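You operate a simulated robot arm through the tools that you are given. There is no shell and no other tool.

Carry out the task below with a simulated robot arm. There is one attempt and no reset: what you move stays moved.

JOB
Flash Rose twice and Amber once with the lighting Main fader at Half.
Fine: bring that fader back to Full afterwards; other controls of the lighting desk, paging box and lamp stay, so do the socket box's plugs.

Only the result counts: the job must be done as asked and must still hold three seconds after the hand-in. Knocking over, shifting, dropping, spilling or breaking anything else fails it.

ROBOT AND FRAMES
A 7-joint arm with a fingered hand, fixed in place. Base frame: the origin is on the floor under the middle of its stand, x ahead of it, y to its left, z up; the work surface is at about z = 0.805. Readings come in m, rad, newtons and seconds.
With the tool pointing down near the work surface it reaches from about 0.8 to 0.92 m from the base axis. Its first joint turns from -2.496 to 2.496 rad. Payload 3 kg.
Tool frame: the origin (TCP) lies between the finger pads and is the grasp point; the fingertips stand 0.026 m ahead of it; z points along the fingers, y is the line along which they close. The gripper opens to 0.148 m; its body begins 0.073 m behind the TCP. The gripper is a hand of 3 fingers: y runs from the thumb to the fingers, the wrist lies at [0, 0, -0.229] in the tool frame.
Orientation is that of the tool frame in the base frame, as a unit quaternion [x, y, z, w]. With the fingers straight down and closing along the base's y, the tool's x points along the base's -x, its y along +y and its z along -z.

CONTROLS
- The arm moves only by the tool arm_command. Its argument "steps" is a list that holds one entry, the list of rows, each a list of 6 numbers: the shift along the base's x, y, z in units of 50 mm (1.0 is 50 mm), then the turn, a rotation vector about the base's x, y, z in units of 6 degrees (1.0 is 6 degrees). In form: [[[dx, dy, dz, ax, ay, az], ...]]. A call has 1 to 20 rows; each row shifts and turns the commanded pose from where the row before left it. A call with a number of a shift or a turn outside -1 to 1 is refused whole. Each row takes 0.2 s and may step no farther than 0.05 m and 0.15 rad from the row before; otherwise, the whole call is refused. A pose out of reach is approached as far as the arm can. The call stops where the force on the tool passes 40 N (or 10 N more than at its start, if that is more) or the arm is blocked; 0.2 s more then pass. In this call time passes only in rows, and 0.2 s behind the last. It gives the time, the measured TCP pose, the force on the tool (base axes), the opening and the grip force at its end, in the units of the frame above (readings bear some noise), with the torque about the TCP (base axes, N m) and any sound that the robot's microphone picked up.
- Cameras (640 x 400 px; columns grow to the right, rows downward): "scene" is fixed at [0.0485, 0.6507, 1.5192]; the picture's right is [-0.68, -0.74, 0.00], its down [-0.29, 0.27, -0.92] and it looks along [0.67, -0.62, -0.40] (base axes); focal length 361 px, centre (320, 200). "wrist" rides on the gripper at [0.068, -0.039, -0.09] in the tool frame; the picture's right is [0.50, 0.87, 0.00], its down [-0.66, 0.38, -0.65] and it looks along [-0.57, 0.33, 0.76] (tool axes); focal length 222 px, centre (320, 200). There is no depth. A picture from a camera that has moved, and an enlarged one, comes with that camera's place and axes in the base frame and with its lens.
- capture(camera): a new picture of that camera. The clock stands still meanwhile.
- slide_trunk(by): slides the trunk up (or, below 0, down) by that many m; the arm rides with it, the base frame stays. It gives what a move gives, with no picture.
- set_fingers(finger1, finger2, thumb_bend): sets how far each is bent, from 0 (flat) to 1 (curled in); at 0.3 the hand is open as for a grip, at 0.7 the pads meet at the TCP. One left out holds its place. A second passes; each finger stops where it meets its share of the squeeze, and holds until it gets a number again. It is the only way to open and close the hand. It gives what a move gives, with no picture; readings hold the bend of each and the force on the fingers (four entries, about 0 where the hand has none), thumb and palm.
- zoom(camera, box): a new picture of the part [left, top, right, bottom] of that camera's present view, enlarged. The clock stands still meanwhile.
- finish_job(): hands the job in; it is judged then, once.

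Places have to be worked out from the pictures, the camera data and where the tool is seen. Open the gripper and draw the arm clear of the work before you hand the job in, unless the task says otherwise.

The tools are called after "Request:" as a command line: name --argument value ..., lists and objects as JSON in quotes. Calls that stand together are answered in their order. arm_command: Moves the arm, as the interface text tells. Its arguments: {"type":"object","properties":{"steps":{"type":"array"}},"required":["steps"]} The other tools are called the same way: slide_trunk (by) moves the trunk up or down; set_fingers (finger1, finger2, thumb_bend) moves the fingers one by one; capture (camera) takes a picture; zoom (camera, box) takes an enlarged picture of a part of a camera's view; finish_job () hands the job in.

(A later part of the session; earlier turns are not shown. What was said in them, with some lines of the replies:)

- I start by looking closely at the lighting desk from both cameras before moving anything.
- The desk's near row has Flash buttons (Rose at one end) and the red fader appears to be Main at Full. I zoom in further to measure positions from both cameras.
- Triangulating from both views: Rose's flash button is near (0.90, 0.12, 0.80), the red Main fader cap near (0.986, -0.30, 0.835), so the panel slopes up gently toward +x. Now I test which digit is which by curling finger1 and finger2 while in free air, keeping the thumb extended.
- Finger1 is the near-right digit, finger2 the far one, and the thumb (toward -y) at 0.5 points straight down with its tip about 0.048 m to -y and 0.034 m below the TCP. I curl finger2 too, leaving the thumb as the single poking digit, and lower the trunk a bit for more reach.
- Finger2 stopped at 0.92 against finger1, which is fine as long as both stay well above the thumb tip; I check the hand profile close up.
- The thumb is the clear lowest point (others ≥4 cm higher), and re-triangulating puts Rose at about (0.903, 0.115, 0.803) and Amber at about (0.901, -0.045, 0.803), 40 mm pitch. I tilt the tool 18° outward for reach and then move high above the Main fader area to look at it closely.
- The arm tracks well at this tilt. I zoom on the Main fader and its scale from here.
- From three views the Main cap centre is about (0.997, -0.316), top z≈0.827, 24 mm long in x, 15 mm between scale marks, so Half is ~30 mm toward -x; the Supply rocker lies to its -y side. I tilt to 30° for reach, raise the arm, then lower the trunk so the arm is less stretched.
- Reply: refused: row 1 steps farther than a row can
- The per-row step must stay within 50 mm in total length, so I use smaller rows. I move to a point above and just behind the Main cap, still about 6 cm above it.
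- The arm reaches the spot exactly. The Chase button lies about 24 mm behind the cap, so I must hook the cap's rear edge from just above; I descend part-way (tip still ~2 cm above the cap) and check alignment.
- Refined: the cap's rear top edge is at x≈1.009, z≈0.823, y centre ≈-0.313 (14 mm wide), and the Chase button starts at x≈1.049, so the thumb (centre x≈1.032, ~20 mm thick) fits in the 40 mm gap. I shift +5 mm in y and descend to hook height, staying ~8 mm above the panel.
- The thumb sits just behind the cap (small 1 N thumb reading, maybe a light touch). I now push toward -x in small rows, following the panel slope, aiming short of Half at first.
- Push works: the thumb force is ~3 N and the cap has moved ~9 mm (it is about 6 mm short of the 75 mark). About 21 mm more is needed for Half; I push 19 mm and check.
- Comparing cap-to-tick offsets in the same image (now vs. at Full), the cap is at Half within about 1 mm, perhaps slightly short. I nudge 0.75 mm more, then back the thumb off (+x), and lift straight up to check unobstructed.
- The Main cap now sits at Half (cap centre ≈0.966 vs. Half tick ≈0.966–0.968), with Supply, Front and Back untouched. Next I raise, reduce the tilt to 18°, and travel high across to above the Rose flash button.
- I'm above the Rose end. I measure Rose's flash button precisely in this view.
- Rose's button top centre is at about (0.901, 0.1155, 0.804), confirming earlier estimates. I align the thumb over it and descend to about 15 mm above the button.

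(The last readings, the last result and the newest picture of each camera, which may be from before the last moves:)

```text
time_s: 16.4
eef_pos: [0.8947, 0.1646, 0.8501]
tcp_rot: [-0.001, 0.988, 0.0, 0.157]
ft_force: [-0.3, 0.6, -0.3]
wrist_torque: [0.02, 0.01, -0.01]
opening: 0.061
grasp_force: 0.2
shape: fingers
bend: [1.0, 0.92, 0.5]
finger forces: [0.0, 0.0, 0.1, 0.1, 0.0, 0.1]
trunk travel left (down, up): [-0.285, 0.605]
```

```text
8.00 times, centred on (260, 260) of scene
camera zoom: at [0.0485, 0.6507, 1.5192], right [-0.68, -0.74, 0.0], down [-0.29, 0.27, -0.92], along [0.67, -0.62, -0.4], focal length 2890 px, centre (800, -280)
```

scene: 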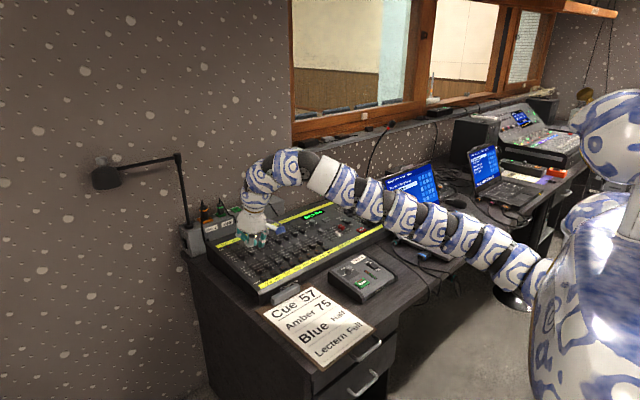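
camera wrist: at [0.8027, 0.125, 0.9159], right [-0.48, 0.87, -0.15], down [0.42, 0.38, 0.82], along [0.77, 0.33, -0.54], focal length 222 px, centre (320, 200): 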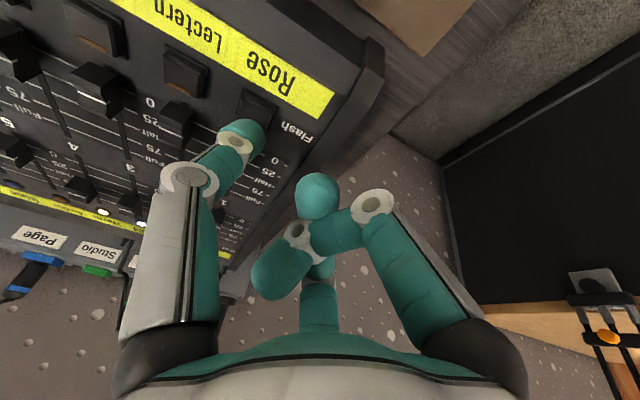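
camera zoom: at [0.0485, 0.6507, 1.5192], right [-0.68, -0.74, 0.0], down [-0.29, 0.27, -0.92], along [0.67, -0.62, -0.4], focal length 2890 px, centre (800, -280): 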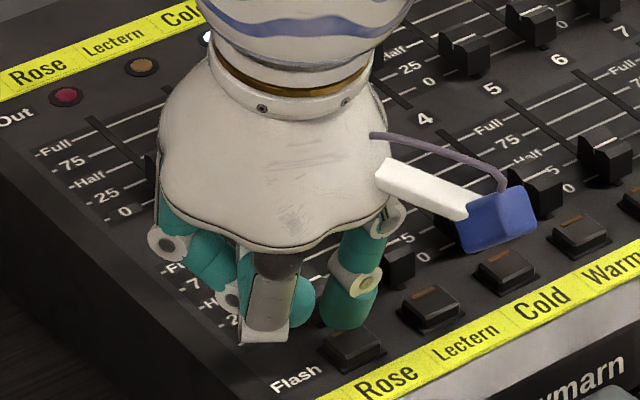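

Thumb centre (≈0.902, 0.117) is over Rose's centre (0.903, 0.115). I lower gently to about contact and read the thumb force.

Request:
arm_command --steps '[[[0.02, -0.04, -0.12, 0, 0, 0], [0, 0, -0.08, 0, 0, 0], [0, 0, -0.06, 0, 0, 0]]]'

Request:
zoom --camera "wrist" --box '[180, 40, 340, 140]'

Request:
zoom --camera "scene" --box '[220, 235, 300, 285]'

```text
time_s: 17.2
eef_pos: [0.8957, 0.1611, 0.84]
tcp_rot: [0.001, 0.987, 0.0, 0.158]
ft_force: [0.4, -0.3, 10.1]
wrist_torque: [-0.44, -0.06, 0.04]
opening: 0.0617
grasp_force: 5.0
shape: fingers
bend: [1.0, 0.92, 0.5]
finger forces: [0.1, 0.1, 0.1, 0.1, 9.9, 0.0]
trunk travel left (down, up): [-0.285, 0.605]
heard: click
```

```text
4.00 times, centred on (260, 90) of wrist
camera zoom: at [0.803, 0.1216, 0.9048], right [-0.47, 0.87, -0.16], down [0.42, 0.38, 0.82], along [0.77, 0.33, -0.54], focal length 888 px, centre (560, 640)
```

zoom: 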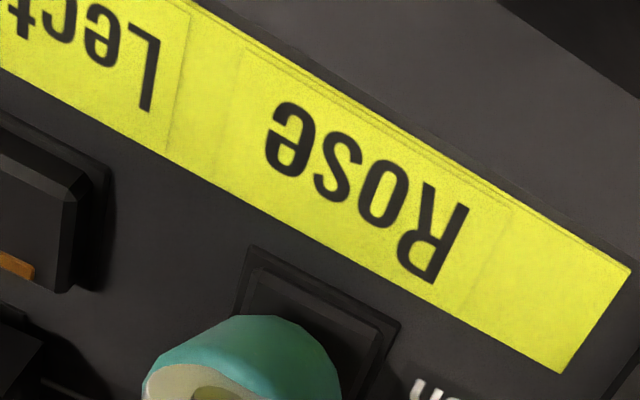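

```text
8.00 times, centred on (260, 260) of scene
camera zoom: at [0.0485, 0.6507, 1.5192], right [-0.68, -0.74, 0.0], down [-0.29, 0.27, -0.92], along [0.67, -0.62, -0.4], focal length 2890 px, centre (800, -280)
```

zoom: 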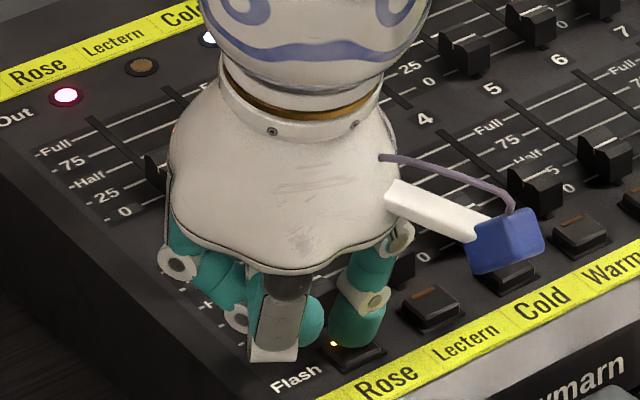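

A click was heard and the Rose output lamp lit: first flash registered. I release by lifting ~12 mm and confirm the lamp goes out.

Request:
arm_command --steps '[[[0, 0, 0.12, 0, 0, 0], [0, 0, 0.12, 0, 0, 0]]]'

Request:
zoom --camera "scene" --box '[220, 235, 300, 285]'

```text
time_s: 17.8
eef_pos: [0.8959, 0.1607, 0.8505]
tcp_rot: [0.0, 0.988, 0.0, 0.157]
ft_force: [0.4, -0.1, 0.5]
wrist_torque: [0.02, 0.02, -0.02]
opening: 0.0613
grasp_force: 0.0
shape: fingers
bend: [1.0, 0.92, 0.5]
finger forces: [0.0, 0.0, 0.1, 0.1, 0.0, 0.0]
trunk travel left (down, up): [-0.285, 0.605]
```

```text
8.00 times, centred on (260, 260) of scene
camera zoom: at [0.0485, 0.6507, 1.5192], right [-0.68, -0.74, 0.0], down [-0.29, 0.27, -0.92], along [0.67, -0.62, -0.4], focal length 2890 px, centre (800, -280)
```

zoom: 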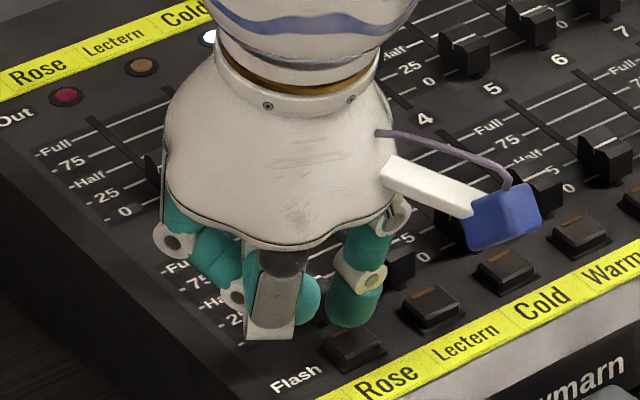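

The lamp went out on release. I press Rose a second time with the same stroke.

Request:
arm_command --steps '[[[0, 0, -0.12, 0, 0, 0], [0, 0, -0.08, 0, 0, 0], [0, 0, -0.05, 0, 0, 0]]]'

Request:
zoom --camera "scene" --box '[220, 235, 300, 285]'

```text
time_s: 18.6
eef_pos: [0.8953, 0.1618, 0.8401]
tcp_rot: [0.001, 0.988, -0.001, 0.157]
ft_force: [2.5, -0.1, 11.0]
wrist_torque: [-0.55, -0.15, 0.11]
opening: 0.0615
grasp_force: 5.1
shape: fingers
bend: [1.0, 0.92, 0.5]
finger forces: [0.0, 0.1, 0.0, 0.0, 10.6, 0.0]
trunk travel left (down, up): [-0.285, 0.605]
heard: click
```

```text
8.00 times, centred on (260, 260) of scene
camera zoom: at [0.0485, 0.6507, 1.5192], right [-0.68, -0.74, 0.0], down [-0.29, 0.27, -0.92], along [0.67, -0.62, -0.4], focal length 2890 px, centre (800, -280)
```

zoom: 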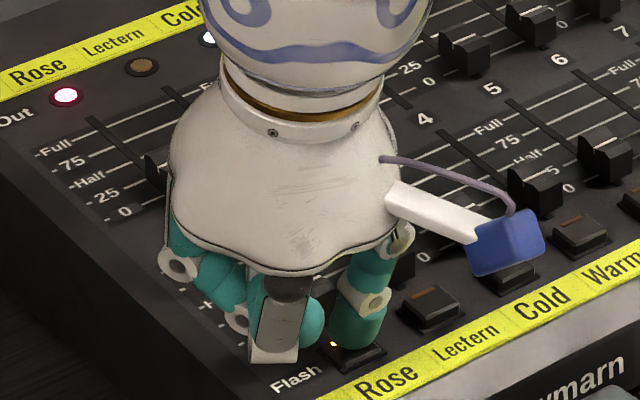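

Second Rose click and lamp confirmed. I lift well clear and move 160 mm toward -y to above Amber (button 5).

Request:
arm_command --steps '[[[0, 0, 0.15, 0, 0, 0], [0, 0, 0.6, 0, 0, 0], [0, 0, 0.6, 0, 0, 0], [0, -0.8, 0, 0, 0, 0], [0, -0.8, 0, 0, 0, 0], [0, -0.8, 0, 0, 0, 0], [0, -0.8, 0, 0, 0, 0]]]'

Request:
capture --camera "wrist"

Request:
zoom --camera "wrist" --box '[200, 0, 360, 100]'

Request:
zoom --camera "scene" --box '[210, 205, 330, 280]'

```text
time_s: 20.2
eef_pos: [0.8952, 0.0017, 0.9018]
tcp_rot: [-0.002, 0.988, 0.0, 0.157]
ft_force: [0.1, 0.3, -0.7]
wrist_torque: [0.0, -0.02, -0.01]
opening: 0.0614
grasp_force: 0.0
shape: fingers
bend: [1.0, 0.92, 0.5]
finger forces: [0.0, 0.0, 0.0, 0.0, 0.1, 0.0]
trunk travel left (down, up): [-0.285, 0.605]
```

```text
taken
camera wrist: at [0.8015, -0.038, 0.9679], right [-0.48, 0.87, -0.15], down [0.42, 0.38, 0.82], along [0.77, 0.33, -0.54], focal length 222 px, centre (320, 200)
```

wrist: 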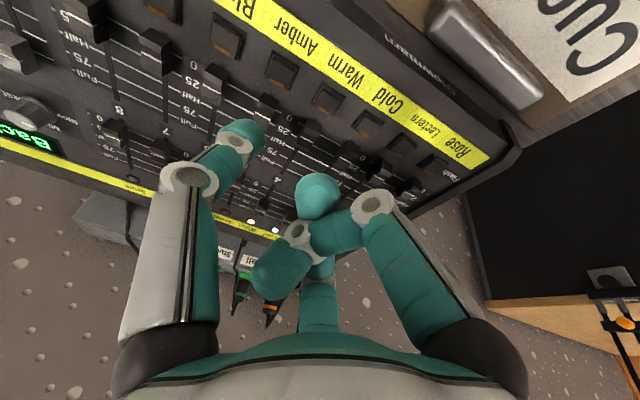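

```text
4.00 times, centred on (280, 50) of wrist
camera zoom: at [0.8015, -0.038, 0.9679], right [-0.48, 0.87, -0.15], down [0.42, 0.38, 0.82], along [0.77, 0.33, -0.54], focal length 888 px, centre (480, 800)
```

zoom: 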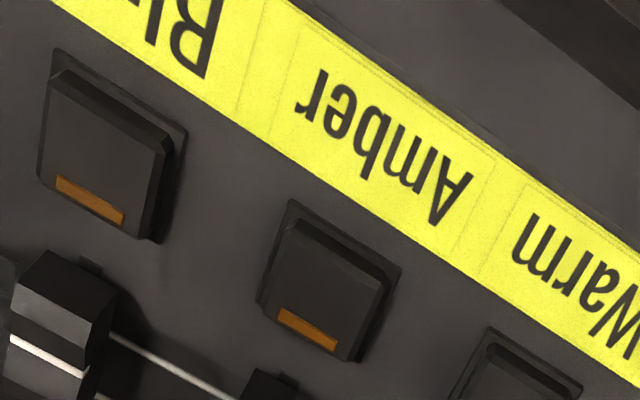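

```text
5.33 times, centred on (270, 242) of scene
camera zoom: at [0.0485, 0.6507, 1.5192], right [-0.68, -0.74, 0.0], down [-0.29, 0.27, -0.92], along [0.67, -0.62, -0.4], focal length 1927 px, centre (587, -27)
```

zoom: 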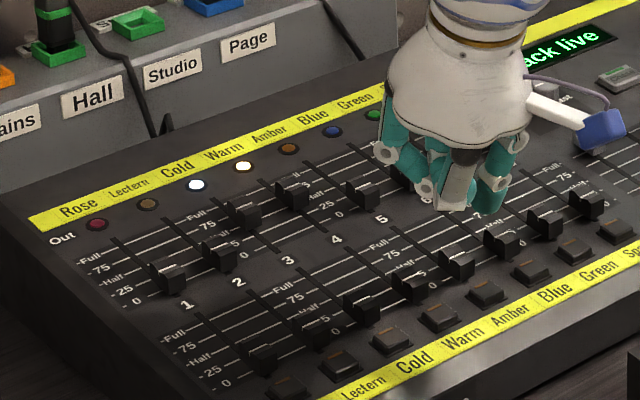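

Amber's button centre is measured at (0.902, -0.045), directly beside the "Amber" label; the thumb is at about (0.902, -0.046). I descend to ~15 mm above it and check clearance from the fader caps.

Request:
arm_command --steps '[[[0, 0.03, -0.5, 0, 0, 0], [0, 0, -0.5, 0, 0, 0]]]'

Request:
zoom --camera "wrist" --box '[180, 40, 340, 140]'

Request:
zoom --camera "scene" --box '[260, 215, 340, 265]'

```text
time_s: 20.8
eef_pos: [0.8953, 0.003, 0.8545]
tcp_rot: [0.001, 0.988, 0.0, 0.156]
ft_force: [-0.3, 0.4, 0.6]
wrist_torque: [-0.03, 0.01, 0.0]
opening: 0.0616
grasp_force: 0.1
shape: fingers
bend: [1.0, 0.92, 0.5]
finger forces: [0.0, 0.1, 0.1, 0.0, 0.0, 0.0]
trunk travel left (down, up): [-0.285, 0.605]
```

```text
4.00 times, centred on (260, 90) of wrist
camera zoom: at [0.8026, -0.0364, 0.919], right [-0.47, 0.87, -0.15], down [0.42, 0.38, 0.82], along [0.77, 0.33, -0.54], focal length 888 px, centre (560, 640)
```

zoom: 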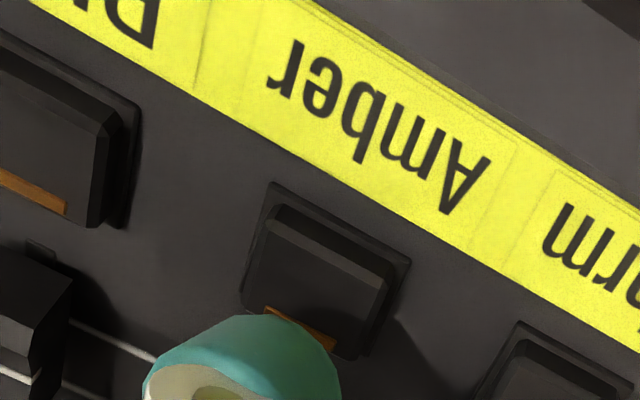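

```text
8.00 times, centred on (300, 240) of scene
camera zoom: at [0.0485, 0.6507, 1.5192], right [-0.68, -0.74, 0.0], down [-0.29, 0.27, -0.92], along [0.67, -0.62, -0.4], focal length 2890 px, centre (480, -120)
```

zoom: 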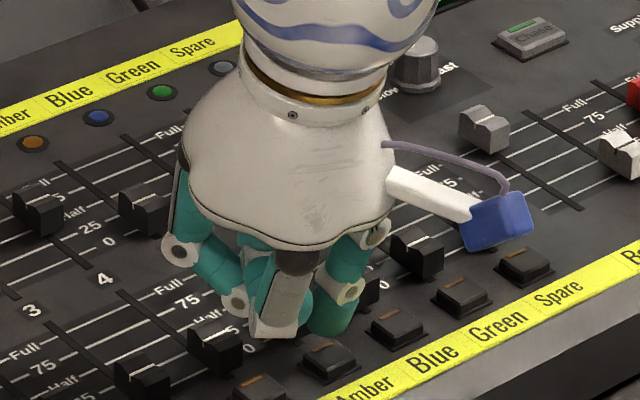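

Geometry looks the same as for Rose, with fingers clear of the caps. I press Amber once, slowly.

Request:
arm_command --steps '[[[0, 0, -0.14, 0, 0, 0], [0, 0, -0.1, 0, 0, 0], [0, 0, -0.07, 0, 0, 0]]]'

Request:
zoom --camera "scene" --box '[230, 215, 310, 265]'

```text
time_s: 21.6
eef_pos: [0.8949, 0.0018, 0.8392]
tcp_rot: [0.0, 0.987, 0.001, 0.158]
ft_force: [1.9, 0.9, 10.3]
wrist_torque: [-0.47, -0.14, 0.08]
opening: 0.0613
grasp_force: 4.6
shape: fingers
bend: [1.0, 0.92, 0.5]
finger forces: [0.0, 0.0, 0.0, 0.1, 9.6, 0.0]
trunk travel left (down, up): [-0.285, 0.605]
heard: click
```

```text
8.00 times, centred on (270, 240) of scene
camera zoom: at [0.0485, 0.6507, 1.5192], right [-0.68, -0.74, 0.0], down [-0.29, 0.27, -0.92], along [0.67, -0.62, -0.4], focal length 2890 px, centre (720, -120)
```

zoom: 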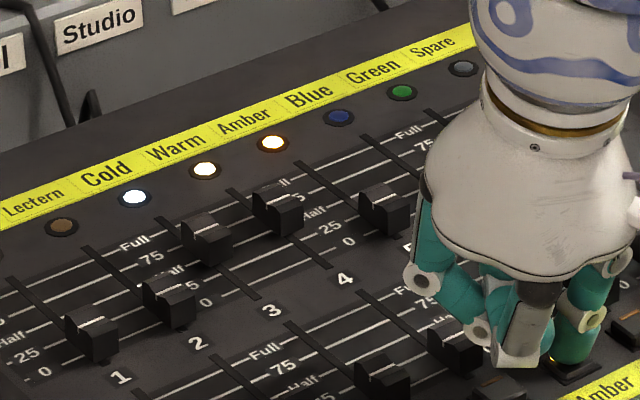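

Amber lit with a click: all three flashes are done at Half. I release, lift, and go back to just in front (‑x side) of the Main fader, staying high.

Request:
arm_command --steps '[[[0, 0, 0.15, 0, 0, 0], [0, 0, 0.7, 0, 0, 0], [0, 0, 0.7, 0, 0, 0], [0.1, -0.89, 0, 0, 0, 0], [0.1, -0.89, 0, 0, 0, 0], [0.1, -0.89, 0, 0, 0, 0], [0.1, -0.89, 0, 0, 0, 0], [0.1, -0.89, 0, 0, 0, 0], [0.1, -0.89, 0, 0, 0, 0]]]'

Request:
capture --camera "wrist"

Request:
zoom --camera "wrist" --box '[180, 0, 340, 100]'

Request:
zoom --camera "scene" --box '[210, 200, 370, 300]'

```text
time_s: 23.6
eef_pos: [0.926, -0.2635, 0.918]
tcp_rot: [0.0, 0.988, 0.0, 0.156]
ft_force: [0.2, -0.2, 0.4]
wrist_torque: [0.0, 0.01, -0.04]
opening: 0.0612
grasp_force: 0.0
shape: fingers
bend: [1.0, 0.92, 0.5]
finger forces: [0.1, 0.0, 0.0, 0.0, 0.0, 0.0]
trunk travel left (down, up): [-0.285, 0.605]
```

```text
taken
camera wrist: at [0.833, -0.3032, 0.9828], right [-0.48, 0.87, -0.15], down [0.42, 0.38, 0.82], along [0.77, 0.33, -0.54], focal length 222 px, centre (320, 200)
```

wrist: 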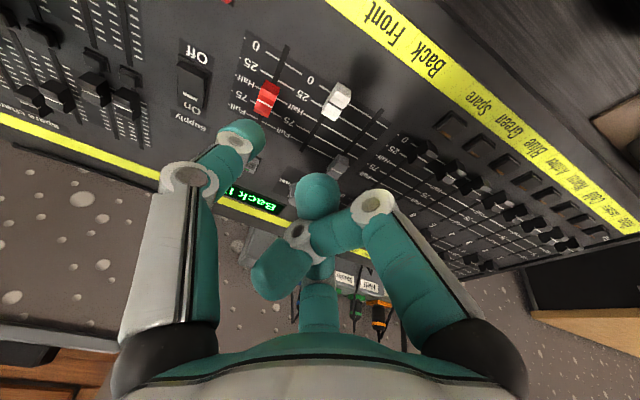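

```text
4.00 times, centred on (260, 50) of wrist
camera zoom: at [0.833, -0.3032, 0.9828], right [-0.48, 0.87, -0.15], down [0.42, 0.38, 0.82], along [0.77, 0.33, -0.54], focal length 888 px, centre (560, 800)
```

zoom: 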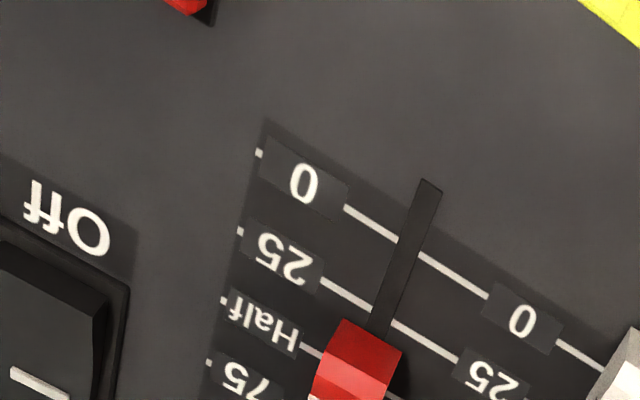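

```text
4.00 times, centred on (290, 250) of scene
camera zoom: at [0.0485, 0.6507, 1.5192], right [-0.68, -0.74, 0.0], down [-0.29, 0.27, -0.92], along [0.67, -0.62, -0.4], focal length 1445 px, centre (440, 0)
```

zoom: 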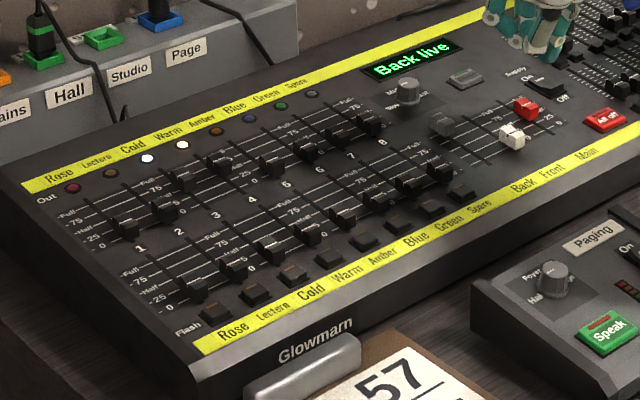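

The Rose and Amber lamps are off again and Main is still at Half, with its front face at x≈0.955. The thumb is at x≈0.933, y≈-0.312 in front of it; I descend most of the way and check.

Request:
arm_command --steps '[[[0, -0.03, -0.6, 0, 0, 0], [0, 0, -0.6, 0, 0, 0]]]'

Request:
zoom --camera "wrist" --box '[180, 40, 340, 140]'

Request:
zoom --camera "scene" --box '[310, 190, 390, 240]'

```text
time_s: 24.2
eef_pos: [0.9275, -0.2655, 0.8579]
tcp_rot: [0.0, 0.988, 0.0, 0.157]
ft_force: [0.6, -0.1, 0.3]
wrist_torque: [-0.01, -0.03, -0.01]
opening: 0.0616
grasp_force: 0.1
shape: fingers
bend: [1.0, 0.92, 0.5]
finger forces: [0.0, 0.1, 0.0, 0.0, 0.1, 0.0]
trunk travel left (down, up): [-0.285, 0.605]
```

```text
4.00 times, centred on (260, 90) of wrist
camera zoom: at [0.8343, -0.3045, 0.9227], right [-0.47, 0.87, -0.15], down [0.42, 0.38, 0.83], along [0.77, 0.33, -0.54], focal length 888 px, centre (560, 640)
```

zoom: 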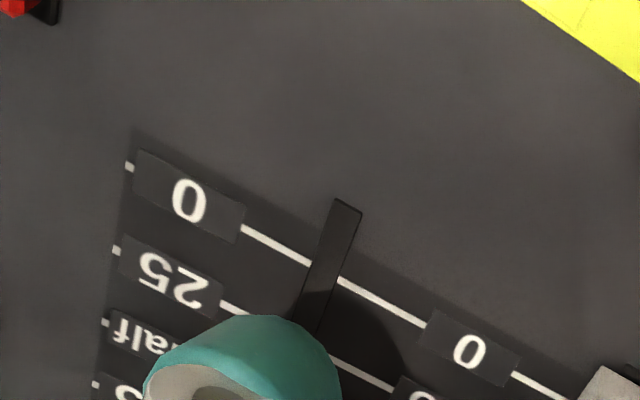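

```text
8.00 times, centred on (350, 215) of scene
camera zoom: at [0.0485, 0.6507, 1.5192], right [-0.68, -0.74, 0.0], down [-0.29, 0.27, -0.92], along [0.67, -0.62, -0.4], focal length 2890 px, centre (80, 80)
```

zoom: 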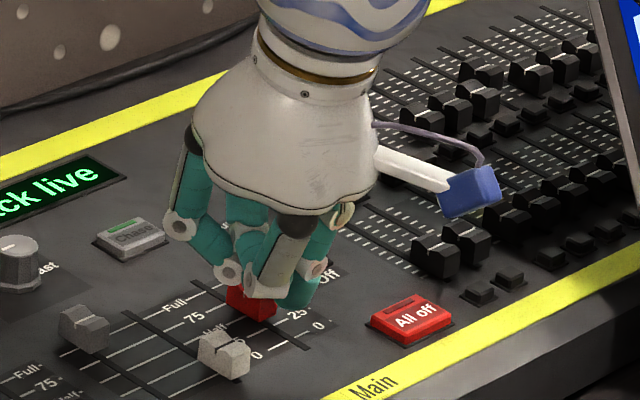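

The thumb is just in front of the red cap; the curled fingers remain ~15 mm above the white Front cap after the final descent. I lower 19 mm in small steps and check forces.

Request:
arm_command --steps '[[[0, 0, -0.14, 0, 0, 0], [0, 0, -0.14, 0, 0, 0], [0, 0, -0.1, 0, 0, 0]]]'

Request:
zoom --camera "wrist" --box '[180, 40, 340, 140]'

Request:
zoom --camera "scene" --box '[310, 195, 374, 235]'

```text
time_s: 25.0
eef_pos: [0.9242, -0.2669, 0.8395]
tcp_rot: [0.001, 0.988, 0.0, 0.157]
ft_force: [-1.0, 0.4, 8.0]
wrist_torque: [-0.32, -0.01, -0.05]
opening: 0.0616
grasp_force: 3.4
shape: fingers
bend: [1.0, 0.92, 0.5]
finger forces: [0.0, 0.0, 0.0, 0.1, 7.5, 0.1]
trunk travel left (down, up): [-0.285, 0.605]
```

```text
4.00 times, centred on (260, 90) of wrist
camera zoom: at [0.8328, -0.3055, 0.9044], right [-0.47, 0.87, -0.16], down [0.42, 0.38, 0.82], along [0.77, 0.33, -0.54], focal length 888 px, centre (560, 640)
```

zoom: 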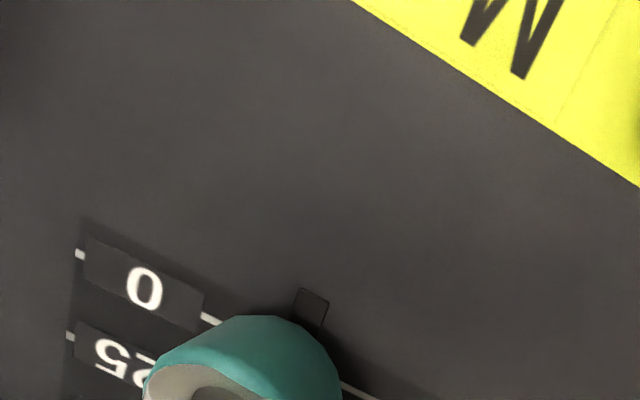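

```text
10.00 times, centred on (342, 215) of scene
camera zoom: at [0.0485, 0.6507, 1.5192], right [-0.68, -0.74, 0.0], down [-0.29, 0.27, -0.92], along [0.67, -0.62, -0.4], focal length 3613 px, centre (100, 50)
```

zoom: 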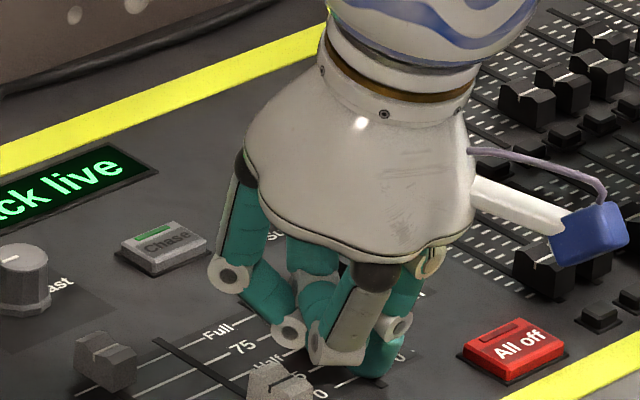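

The thumb tip reads 7.5 N, so it is resting on the panel. I raise 4 mm and then push toward +x following the panel's slope.

Request:
arm_command --steps '[[[0, 0, 0.09, 0, 0, 0], [0.1, 0, 0.01, 0, 0, 0], [0.1, 0, 0.01, 0, 0, 0], [0.1, 0, 0.01, 0, 0, 0], [0.1, 0, 0.01, 0, 0, 0]]]'

Request:
zoom --camera "wrist" --box '[180, 40, 340, 140]'

Request:
zoom --camera "scene" --box '[310, 195, 374, 235]'

```text
time_s: 26.2
eef_pos: [0.9464, -0.2664, 0.8441]
tcp_rot: [0.0, 0.988, 0.001, 0.157]
ft_force: [-1.7, 0.1, 0.9]
wrist_torque: [0.04, 0.01, -0.03]
opening: 0.0617
grasp_force: 0.0
shape: fingers
bend: [1.0, 0.92, 0.5]
finger forces: [0.0, 0.1, 0.0, 0.0, 0.8, 0.0]
trunk travel left (down, up): [-0.285, 0.605]
```

```text
4.00 times, centred on (260, 90) of wrist
camera zoom: at [0.8527, -0.3056, 0.9099], right [-0.47, 0.87, -0.15], down [0.42, 0.38, 0.83], along [0.77, 0.33, -0.54], focal length 888 px, centre (560, 640)
```

zoom: 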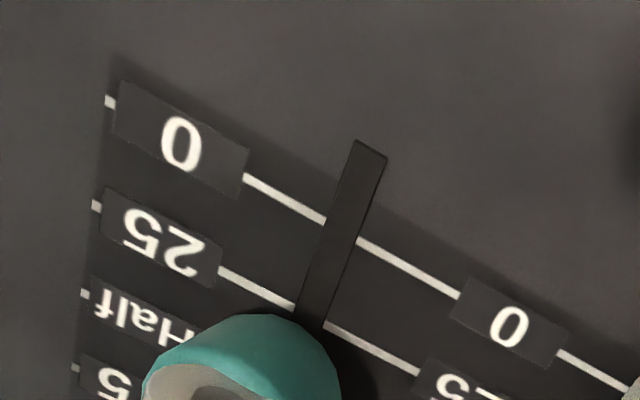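

```text
10.00 times, centred on (342, 215) of scene
camera zoom: at [0.0485, 0.6507, 1.5192], right [-0.68, -0.74, 0.0], down [-0.29, 0.27, -0.92], along [0.67, -0.62, -0.4], focal length 3613 px, centre (100, 50)
```

zoom: 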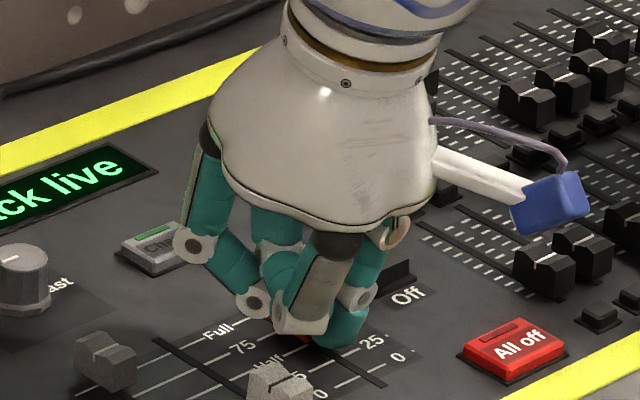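

The fader is being pushed (-1.7 N in x). I continue toward Full with the slope, watching for the end stop.

Request:
arm_command --steps '[[[0.1, 0, 0.01, 0, 0, 0], [0.1, 0, 0.01, 0, 0, 0], [0.1, 0, 0.01, 0, 0, 0], [0.1, 0, 0.01, 0, 0, 0]]]'

Request:
zoom --camera "wrist" --box '[180, 40, 340, 140]'

Request:
zoom --camera "scene" --box '[310, 195, 374, 235]'

```text
time_s: 27.2
eef_pos: [0.9647, -0.2667, 0.8466]
tcp_rot: [0.002, 0.988, 0.0, 0.155]
ft_force: [-2.1, 0.6, 1.4]
wrist_torque: [-0.02, 0.04, -0.01]
opening: 0.0616
grasp_force: 0.7
shape: fingers
bend: [1.0, 0.92, 0.5]
finger forces: [0.1, 0.1, 0.1, 0.0, 1.0, 0.0]
trunk travel left (down, up): [-0.285, 0.605]
```

```text
4.00 times, centred on (260, 90) of wrist
camera zoom: at [0.8718, -0.3054, 0.9115], right [-0.47, 0.87, -0.15], down [0.42, 0.38, 0.82], along [0.77, 0.33, -0.55], focal length 888 px, centre (560, 640)
```

zoom: 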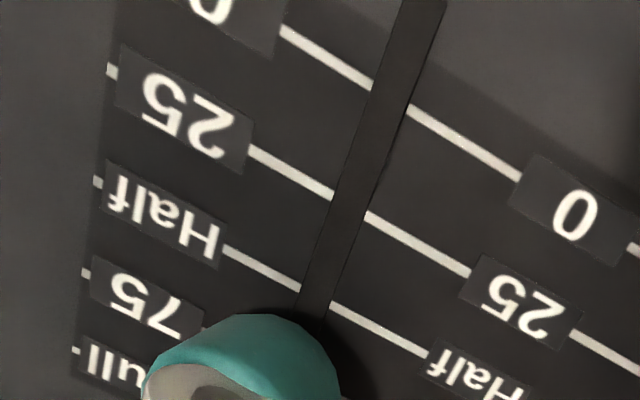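

```text
10.00 times, centred on (342, 215) of scene
camera zoom: at [0.0485, 0.6507, 1.5192], right [-0.68, -0.74, 0.0], down [-0.29, 0.27, -0.92], along [0.67, -0.62, -0.4], focal length 3613 px, centre (100, 50)
```

zoom: 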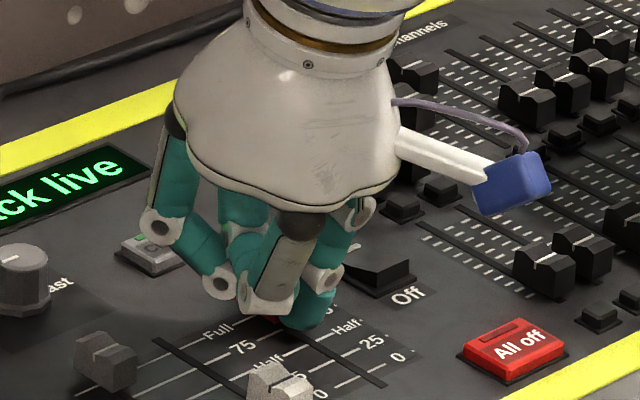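

Still moving with only ~2 N. Roughly 7–10 mm remain; I push 9 mm more and look at the force.

Request:
arm_command --steps '[[[0.06, 0, 0.006, 0, 0, 0], [0.06, 0, 0.006, 0, 0, 0], [0.06, 0, 0.006, 0, 0, 0]]]'

Request:
zoom --camera "scene" --box '[310, 195, 374, 235]'

```text
time_s: 28.0
eef_pos: [0.9697, -0.2657, 0.8455]
tcp_rot: [0.001, 0.989, 0.0, 0.15]
ft_force: [-29.7, -1.5, 2.9]
wrist_torque: [-0.17, 0.86, -1.47]
opening: 0.0616
grasp_force: 14.9
shape: fingers
bend: [1.0, 0.93, 0.49]
finger forces: [0.1, 0.0, 0.0, 0.0, 29.3, 0.0]
trunk travel left (down, up): [-0.285, 0.605]
stopped in row 3: the force on the tool passed its limit at 43 N (the readings are from after the stop); the commanded pose is now the measured one
```

```text
10.00 times, centred on (342, 215) of scene
camera zoom: at [0.0485, 0.6507, 1.5192], right [-0.68, -0.74, 0.0], down [-0.29, 0.27, -0.92], along [0.67, -0.62, -0.4], focal length 3613 px, centre (100, 50)
```

zoom: 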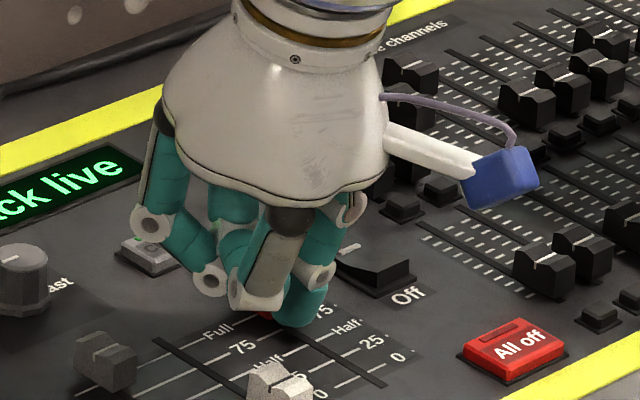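

The force spiked at the end stop (TCP x≈0.970, as predicted for Full). I back off in -x, lift clear, and inspect the fader and the desk's position.

Request:
arm_command --steps '[[[-0.1, 0, 0, 0, 0, 0], [-0.1, 0, 0.1, 0, 0, 0], [0, 0, 0.7, 0, 0, 0], [0, 0, 0.9, 0, 0, 0], [-0.5, 0.5, 0.3, 0, 0, 0]]]'

Request:
capture --camera "scene"

Request:
capture --camera "wrist"

Request:
zoom --camera "scene" --box '[290, 195, 390, 258]'

```text
time_s: 29.2
eef_pos: [0.937, -0.2407, 0.9478]
tcp_rot: [0.0, 0.988, 0.0, 0.154]
ft_force: [-0.1, -0.1, -1.1]
wrist_torque: [0.03, 0.0, -0.01]
opening: 0.0618
grasp_force: 0.1
shape: fingers
bend: [1.0, 0.93, 0.5]
finger forces: [0.1, 0.0, 0.0, 0.0, 0.1, 0.0]
trunk travel left (down, up): [-0.285, 0.605]
```

```text
taken
```

scene: 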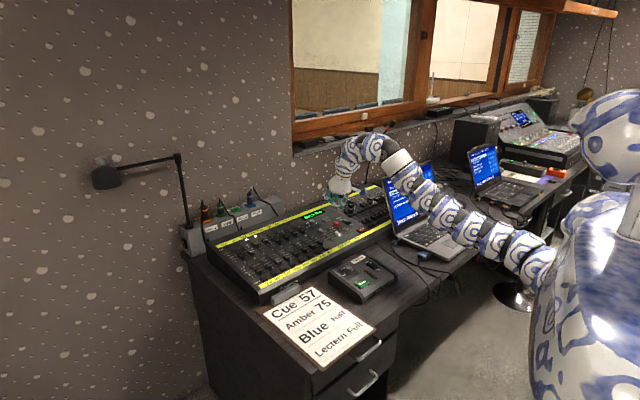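

```text
taken
camera wrist: at [0.8446, -0.28, 1.0136], right [-0.48, 0.87, -0.15], down [0.43, 0.38, 0.82], along [0.77, 0.33, -0.55], focal length 222 px, centre (320, 200)
```

wrist: 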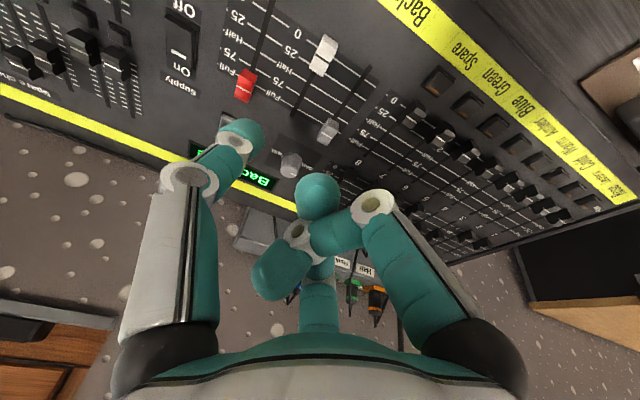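

```text
6.35 times, centred on (340, 226) of scene
camera zoom: at [0.0485, 0.6507, 1.5192], right [-0.68, -0.74, 0.0], down [-0.29, 0.27, -0.92], along [0.67, -0.62, -0.4], focal length 2294 px, centre (193, 32)
```

zoom: 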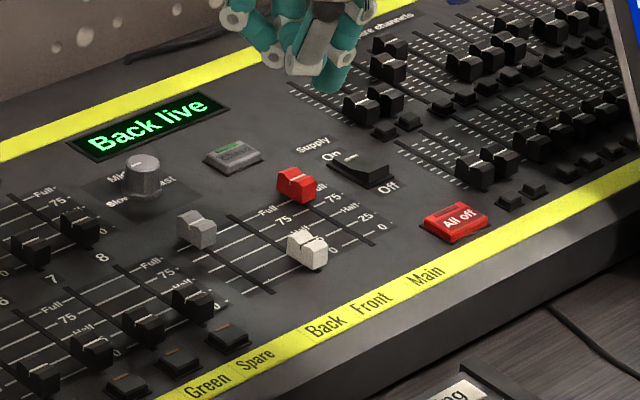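

The fader and every other control in this view match the initial picture exactly, and the desk hasn't shifted. I raise the arm clear, open the hand, and check the rest of the desk against the start.

Request:
arm_command --steps '[[[0, 0.4, 0.8, 0, 0, 0], [0, 0.4, 0.8, 0, 0, 0], [0, 0.4, 0.8, 0, 1, 0], [0, 0.4, 0, 0, 1, 0], [0, 0.4, 0, 0, 1, 0]]]'

Request:
set_fingers --finger1 0.3 --finger2 0.3 --thumb_bend 0.3

Request:
zoom --camera "scene" --box '[205, 230, 305, 293]'

Request:
zoom --camera "scene" --box '[190, 170, 410, 308]'

Request:
zoom --camera "scene" --box '[290, 195, 390, 258]'

Request:
capture --camera "wrist"

```text
time_s: 30.4
eef_pos: [0.9368, -0.1823, 0.9894]
tcp_rot: [0.0, 0.998, -0.001, 0.068]
ft_force: [-0.4, 0.9, -0.5]
wrist_torque: [-0.07, -0.02, 0.01]
opening: 0.0618
grasp_force: 0.0
shape: fingers
bend: [1.0, 0.93, 0.5]
finger forces: [0.0, 0.0, 0.0, 0.0, 0.1, 0.1]
out of reach, approached as far as the arm can: row 3, 4, 5
trunk travel left (down, up): [-0.285, 0.605]
```

```text
time_s: 31.4
eef_pos: [0.936, -0.1835, 0.9897]
tcp_rot: [-0.001, 0.998, 0.0, 0.07]
ft_force: [0.1, -0.3, -0.1]
wrist_torque: [-0.02, -0.04, 0.01]
opening: 0.1264
grasp_force: 0.0
shape: fingers
bend: [0.3, 0.3, 0.3]
finger forces: [0.0, 0.0, 0.0, 0.1, 0.0, 0.2]
trunk travel left (down, up): [-0.285, 0.605]
```

```text
6.35 times, centred on (255, 262) of scene
camera zoom: at [0.0485, 0.6507, 1.5192], right [-0.68, -0.74, 0.0], down [-0.29, 0.27, -0.92], along [0.67, -0.62, -0.4], focal length 2294 px, centre (733, -190)
```

zoom: 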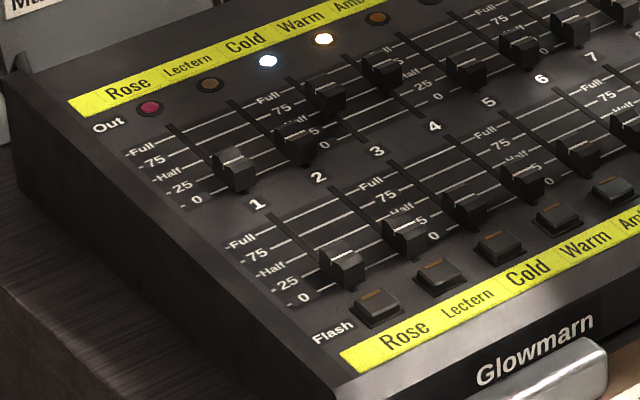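

```text
2.90 times, centred on (300, 239) of scene
camera zoom: at [0.0485, 0.6507, 1.5192], right [-0.68, -0.74, 0.0], down [-0.29, 0.27, -0.92], along [0.67, -0.62, -0.4], focal length 1047 px, centre (378, 87)
```

zoom: 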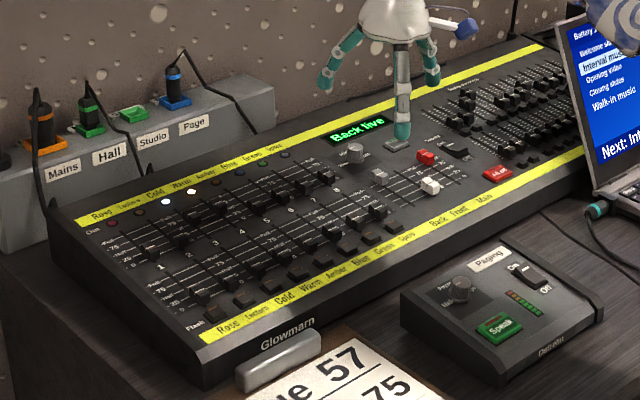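

```text
6.35 times, centred on (340, 226) of scene
camera zoom: at [0.0485, 0.6507, 1.5192], right [-0.68, -0.74, 0.0], down [-0.29, 0.27, -0.92], along [0.67, -0.62, -0.4], focal length 2294 px, centre (193, 32)
```

zoom: 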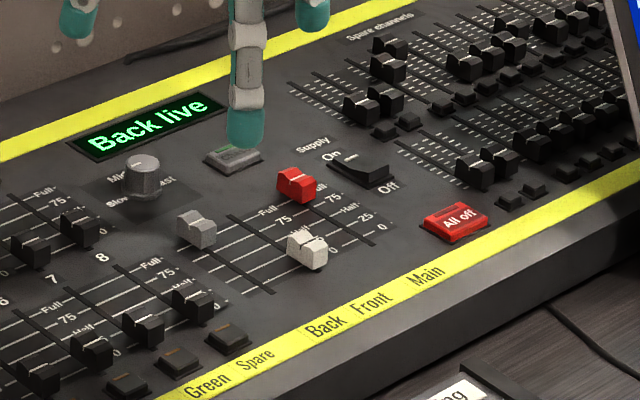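

```text
taken
camera wrist: at [0.8567, -0.223, 1.0697], right [-0.5, 0.87, -0.07], down [0.56, 0.38, 0.74], along [0.67, 0.33, -0.67], focal length 222 px, centre (320, 200)
```

wrist: 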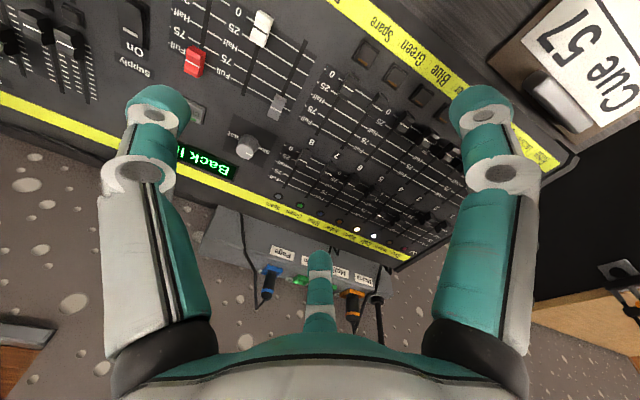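

All controls match the starting pictures, with Main back at Full and the Rose/Amber lamps off. I raise the trunk so the open hand is well clear of the desk.

Request:
slide_trunk --by 0.2

Request:
capture --camera "scene"

Request:
zoom --camera "scene" --box '[290, 195, 390, 258]'

```text
time_s: 33.6
eef_pos: [0.9372, -0.1826, 1.1896]
tcp_rot: [0.0, 0.998, -0.001, 0.069]
ft_force: [-0.4, -0.9, -0.7]
wrist_torque: [-0.02, 0.0, -0.05]
opening: 0.1265
grasp_force: 0.1
shape: fingers
bend: [0.3, 0.3, 0.3]
finger forces: [0.0, 0.1, 0.0, 0.0, 0.0, 0.1]
trunk travel left (down, up): [-0.485, 0.405]
```

```text
taken
```

scene: 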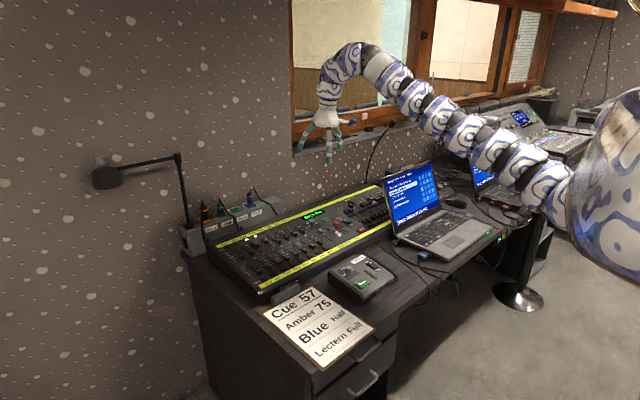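

```text
6.35 times, centred on (340, 226) of scene
camera zoom: at [0.0485, 0.6507, 1.5192], right [-0.68, -0.74, 0.0], down [-0.29, 0.27, -0.92], along [0.67, -0.62, -0.4], focal length 2294 px, centre (193, 32)
```

zoom: 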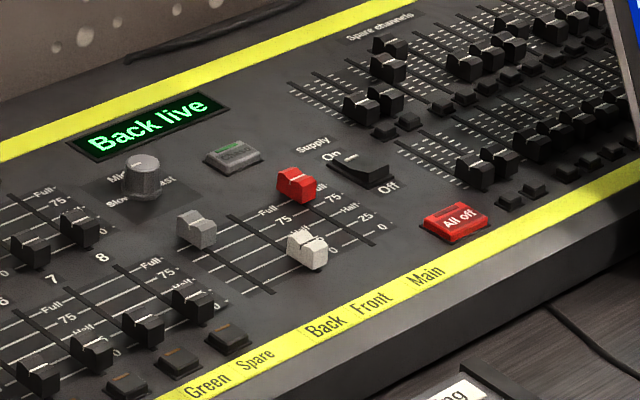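

The hand is open and clear. Rose was flashed twice and Amber once with Main at Half, Main is back at Full, and nothing else has changed, so I hand the job in.

Request:
finish_job

```text
The job is handed in.
```

The job is done and handed in: I flashed Rose twice and Amber once with the Main fader at Half, then brought Main back to Full. Each of the three presses gave a click and lit the right output lamp. I saw the Rose and Amber lamps off again afterwards.

- **Half setting:** the fader's position relative to the Half mark was within about 1 mm, judged from the pictures.
- **Return to Full:** I pushed the fader to its end stop, where the force briefly reached 43 N. Afterwards the fader matched its starting picture, and the desk showed no shift.
- **Everything else:** before handing in, the desk's other controls, the paging box and the plugs looked the same as at the start, and so did the lamp in the wide view. The hand is open and the arm is raised clear of the desk.
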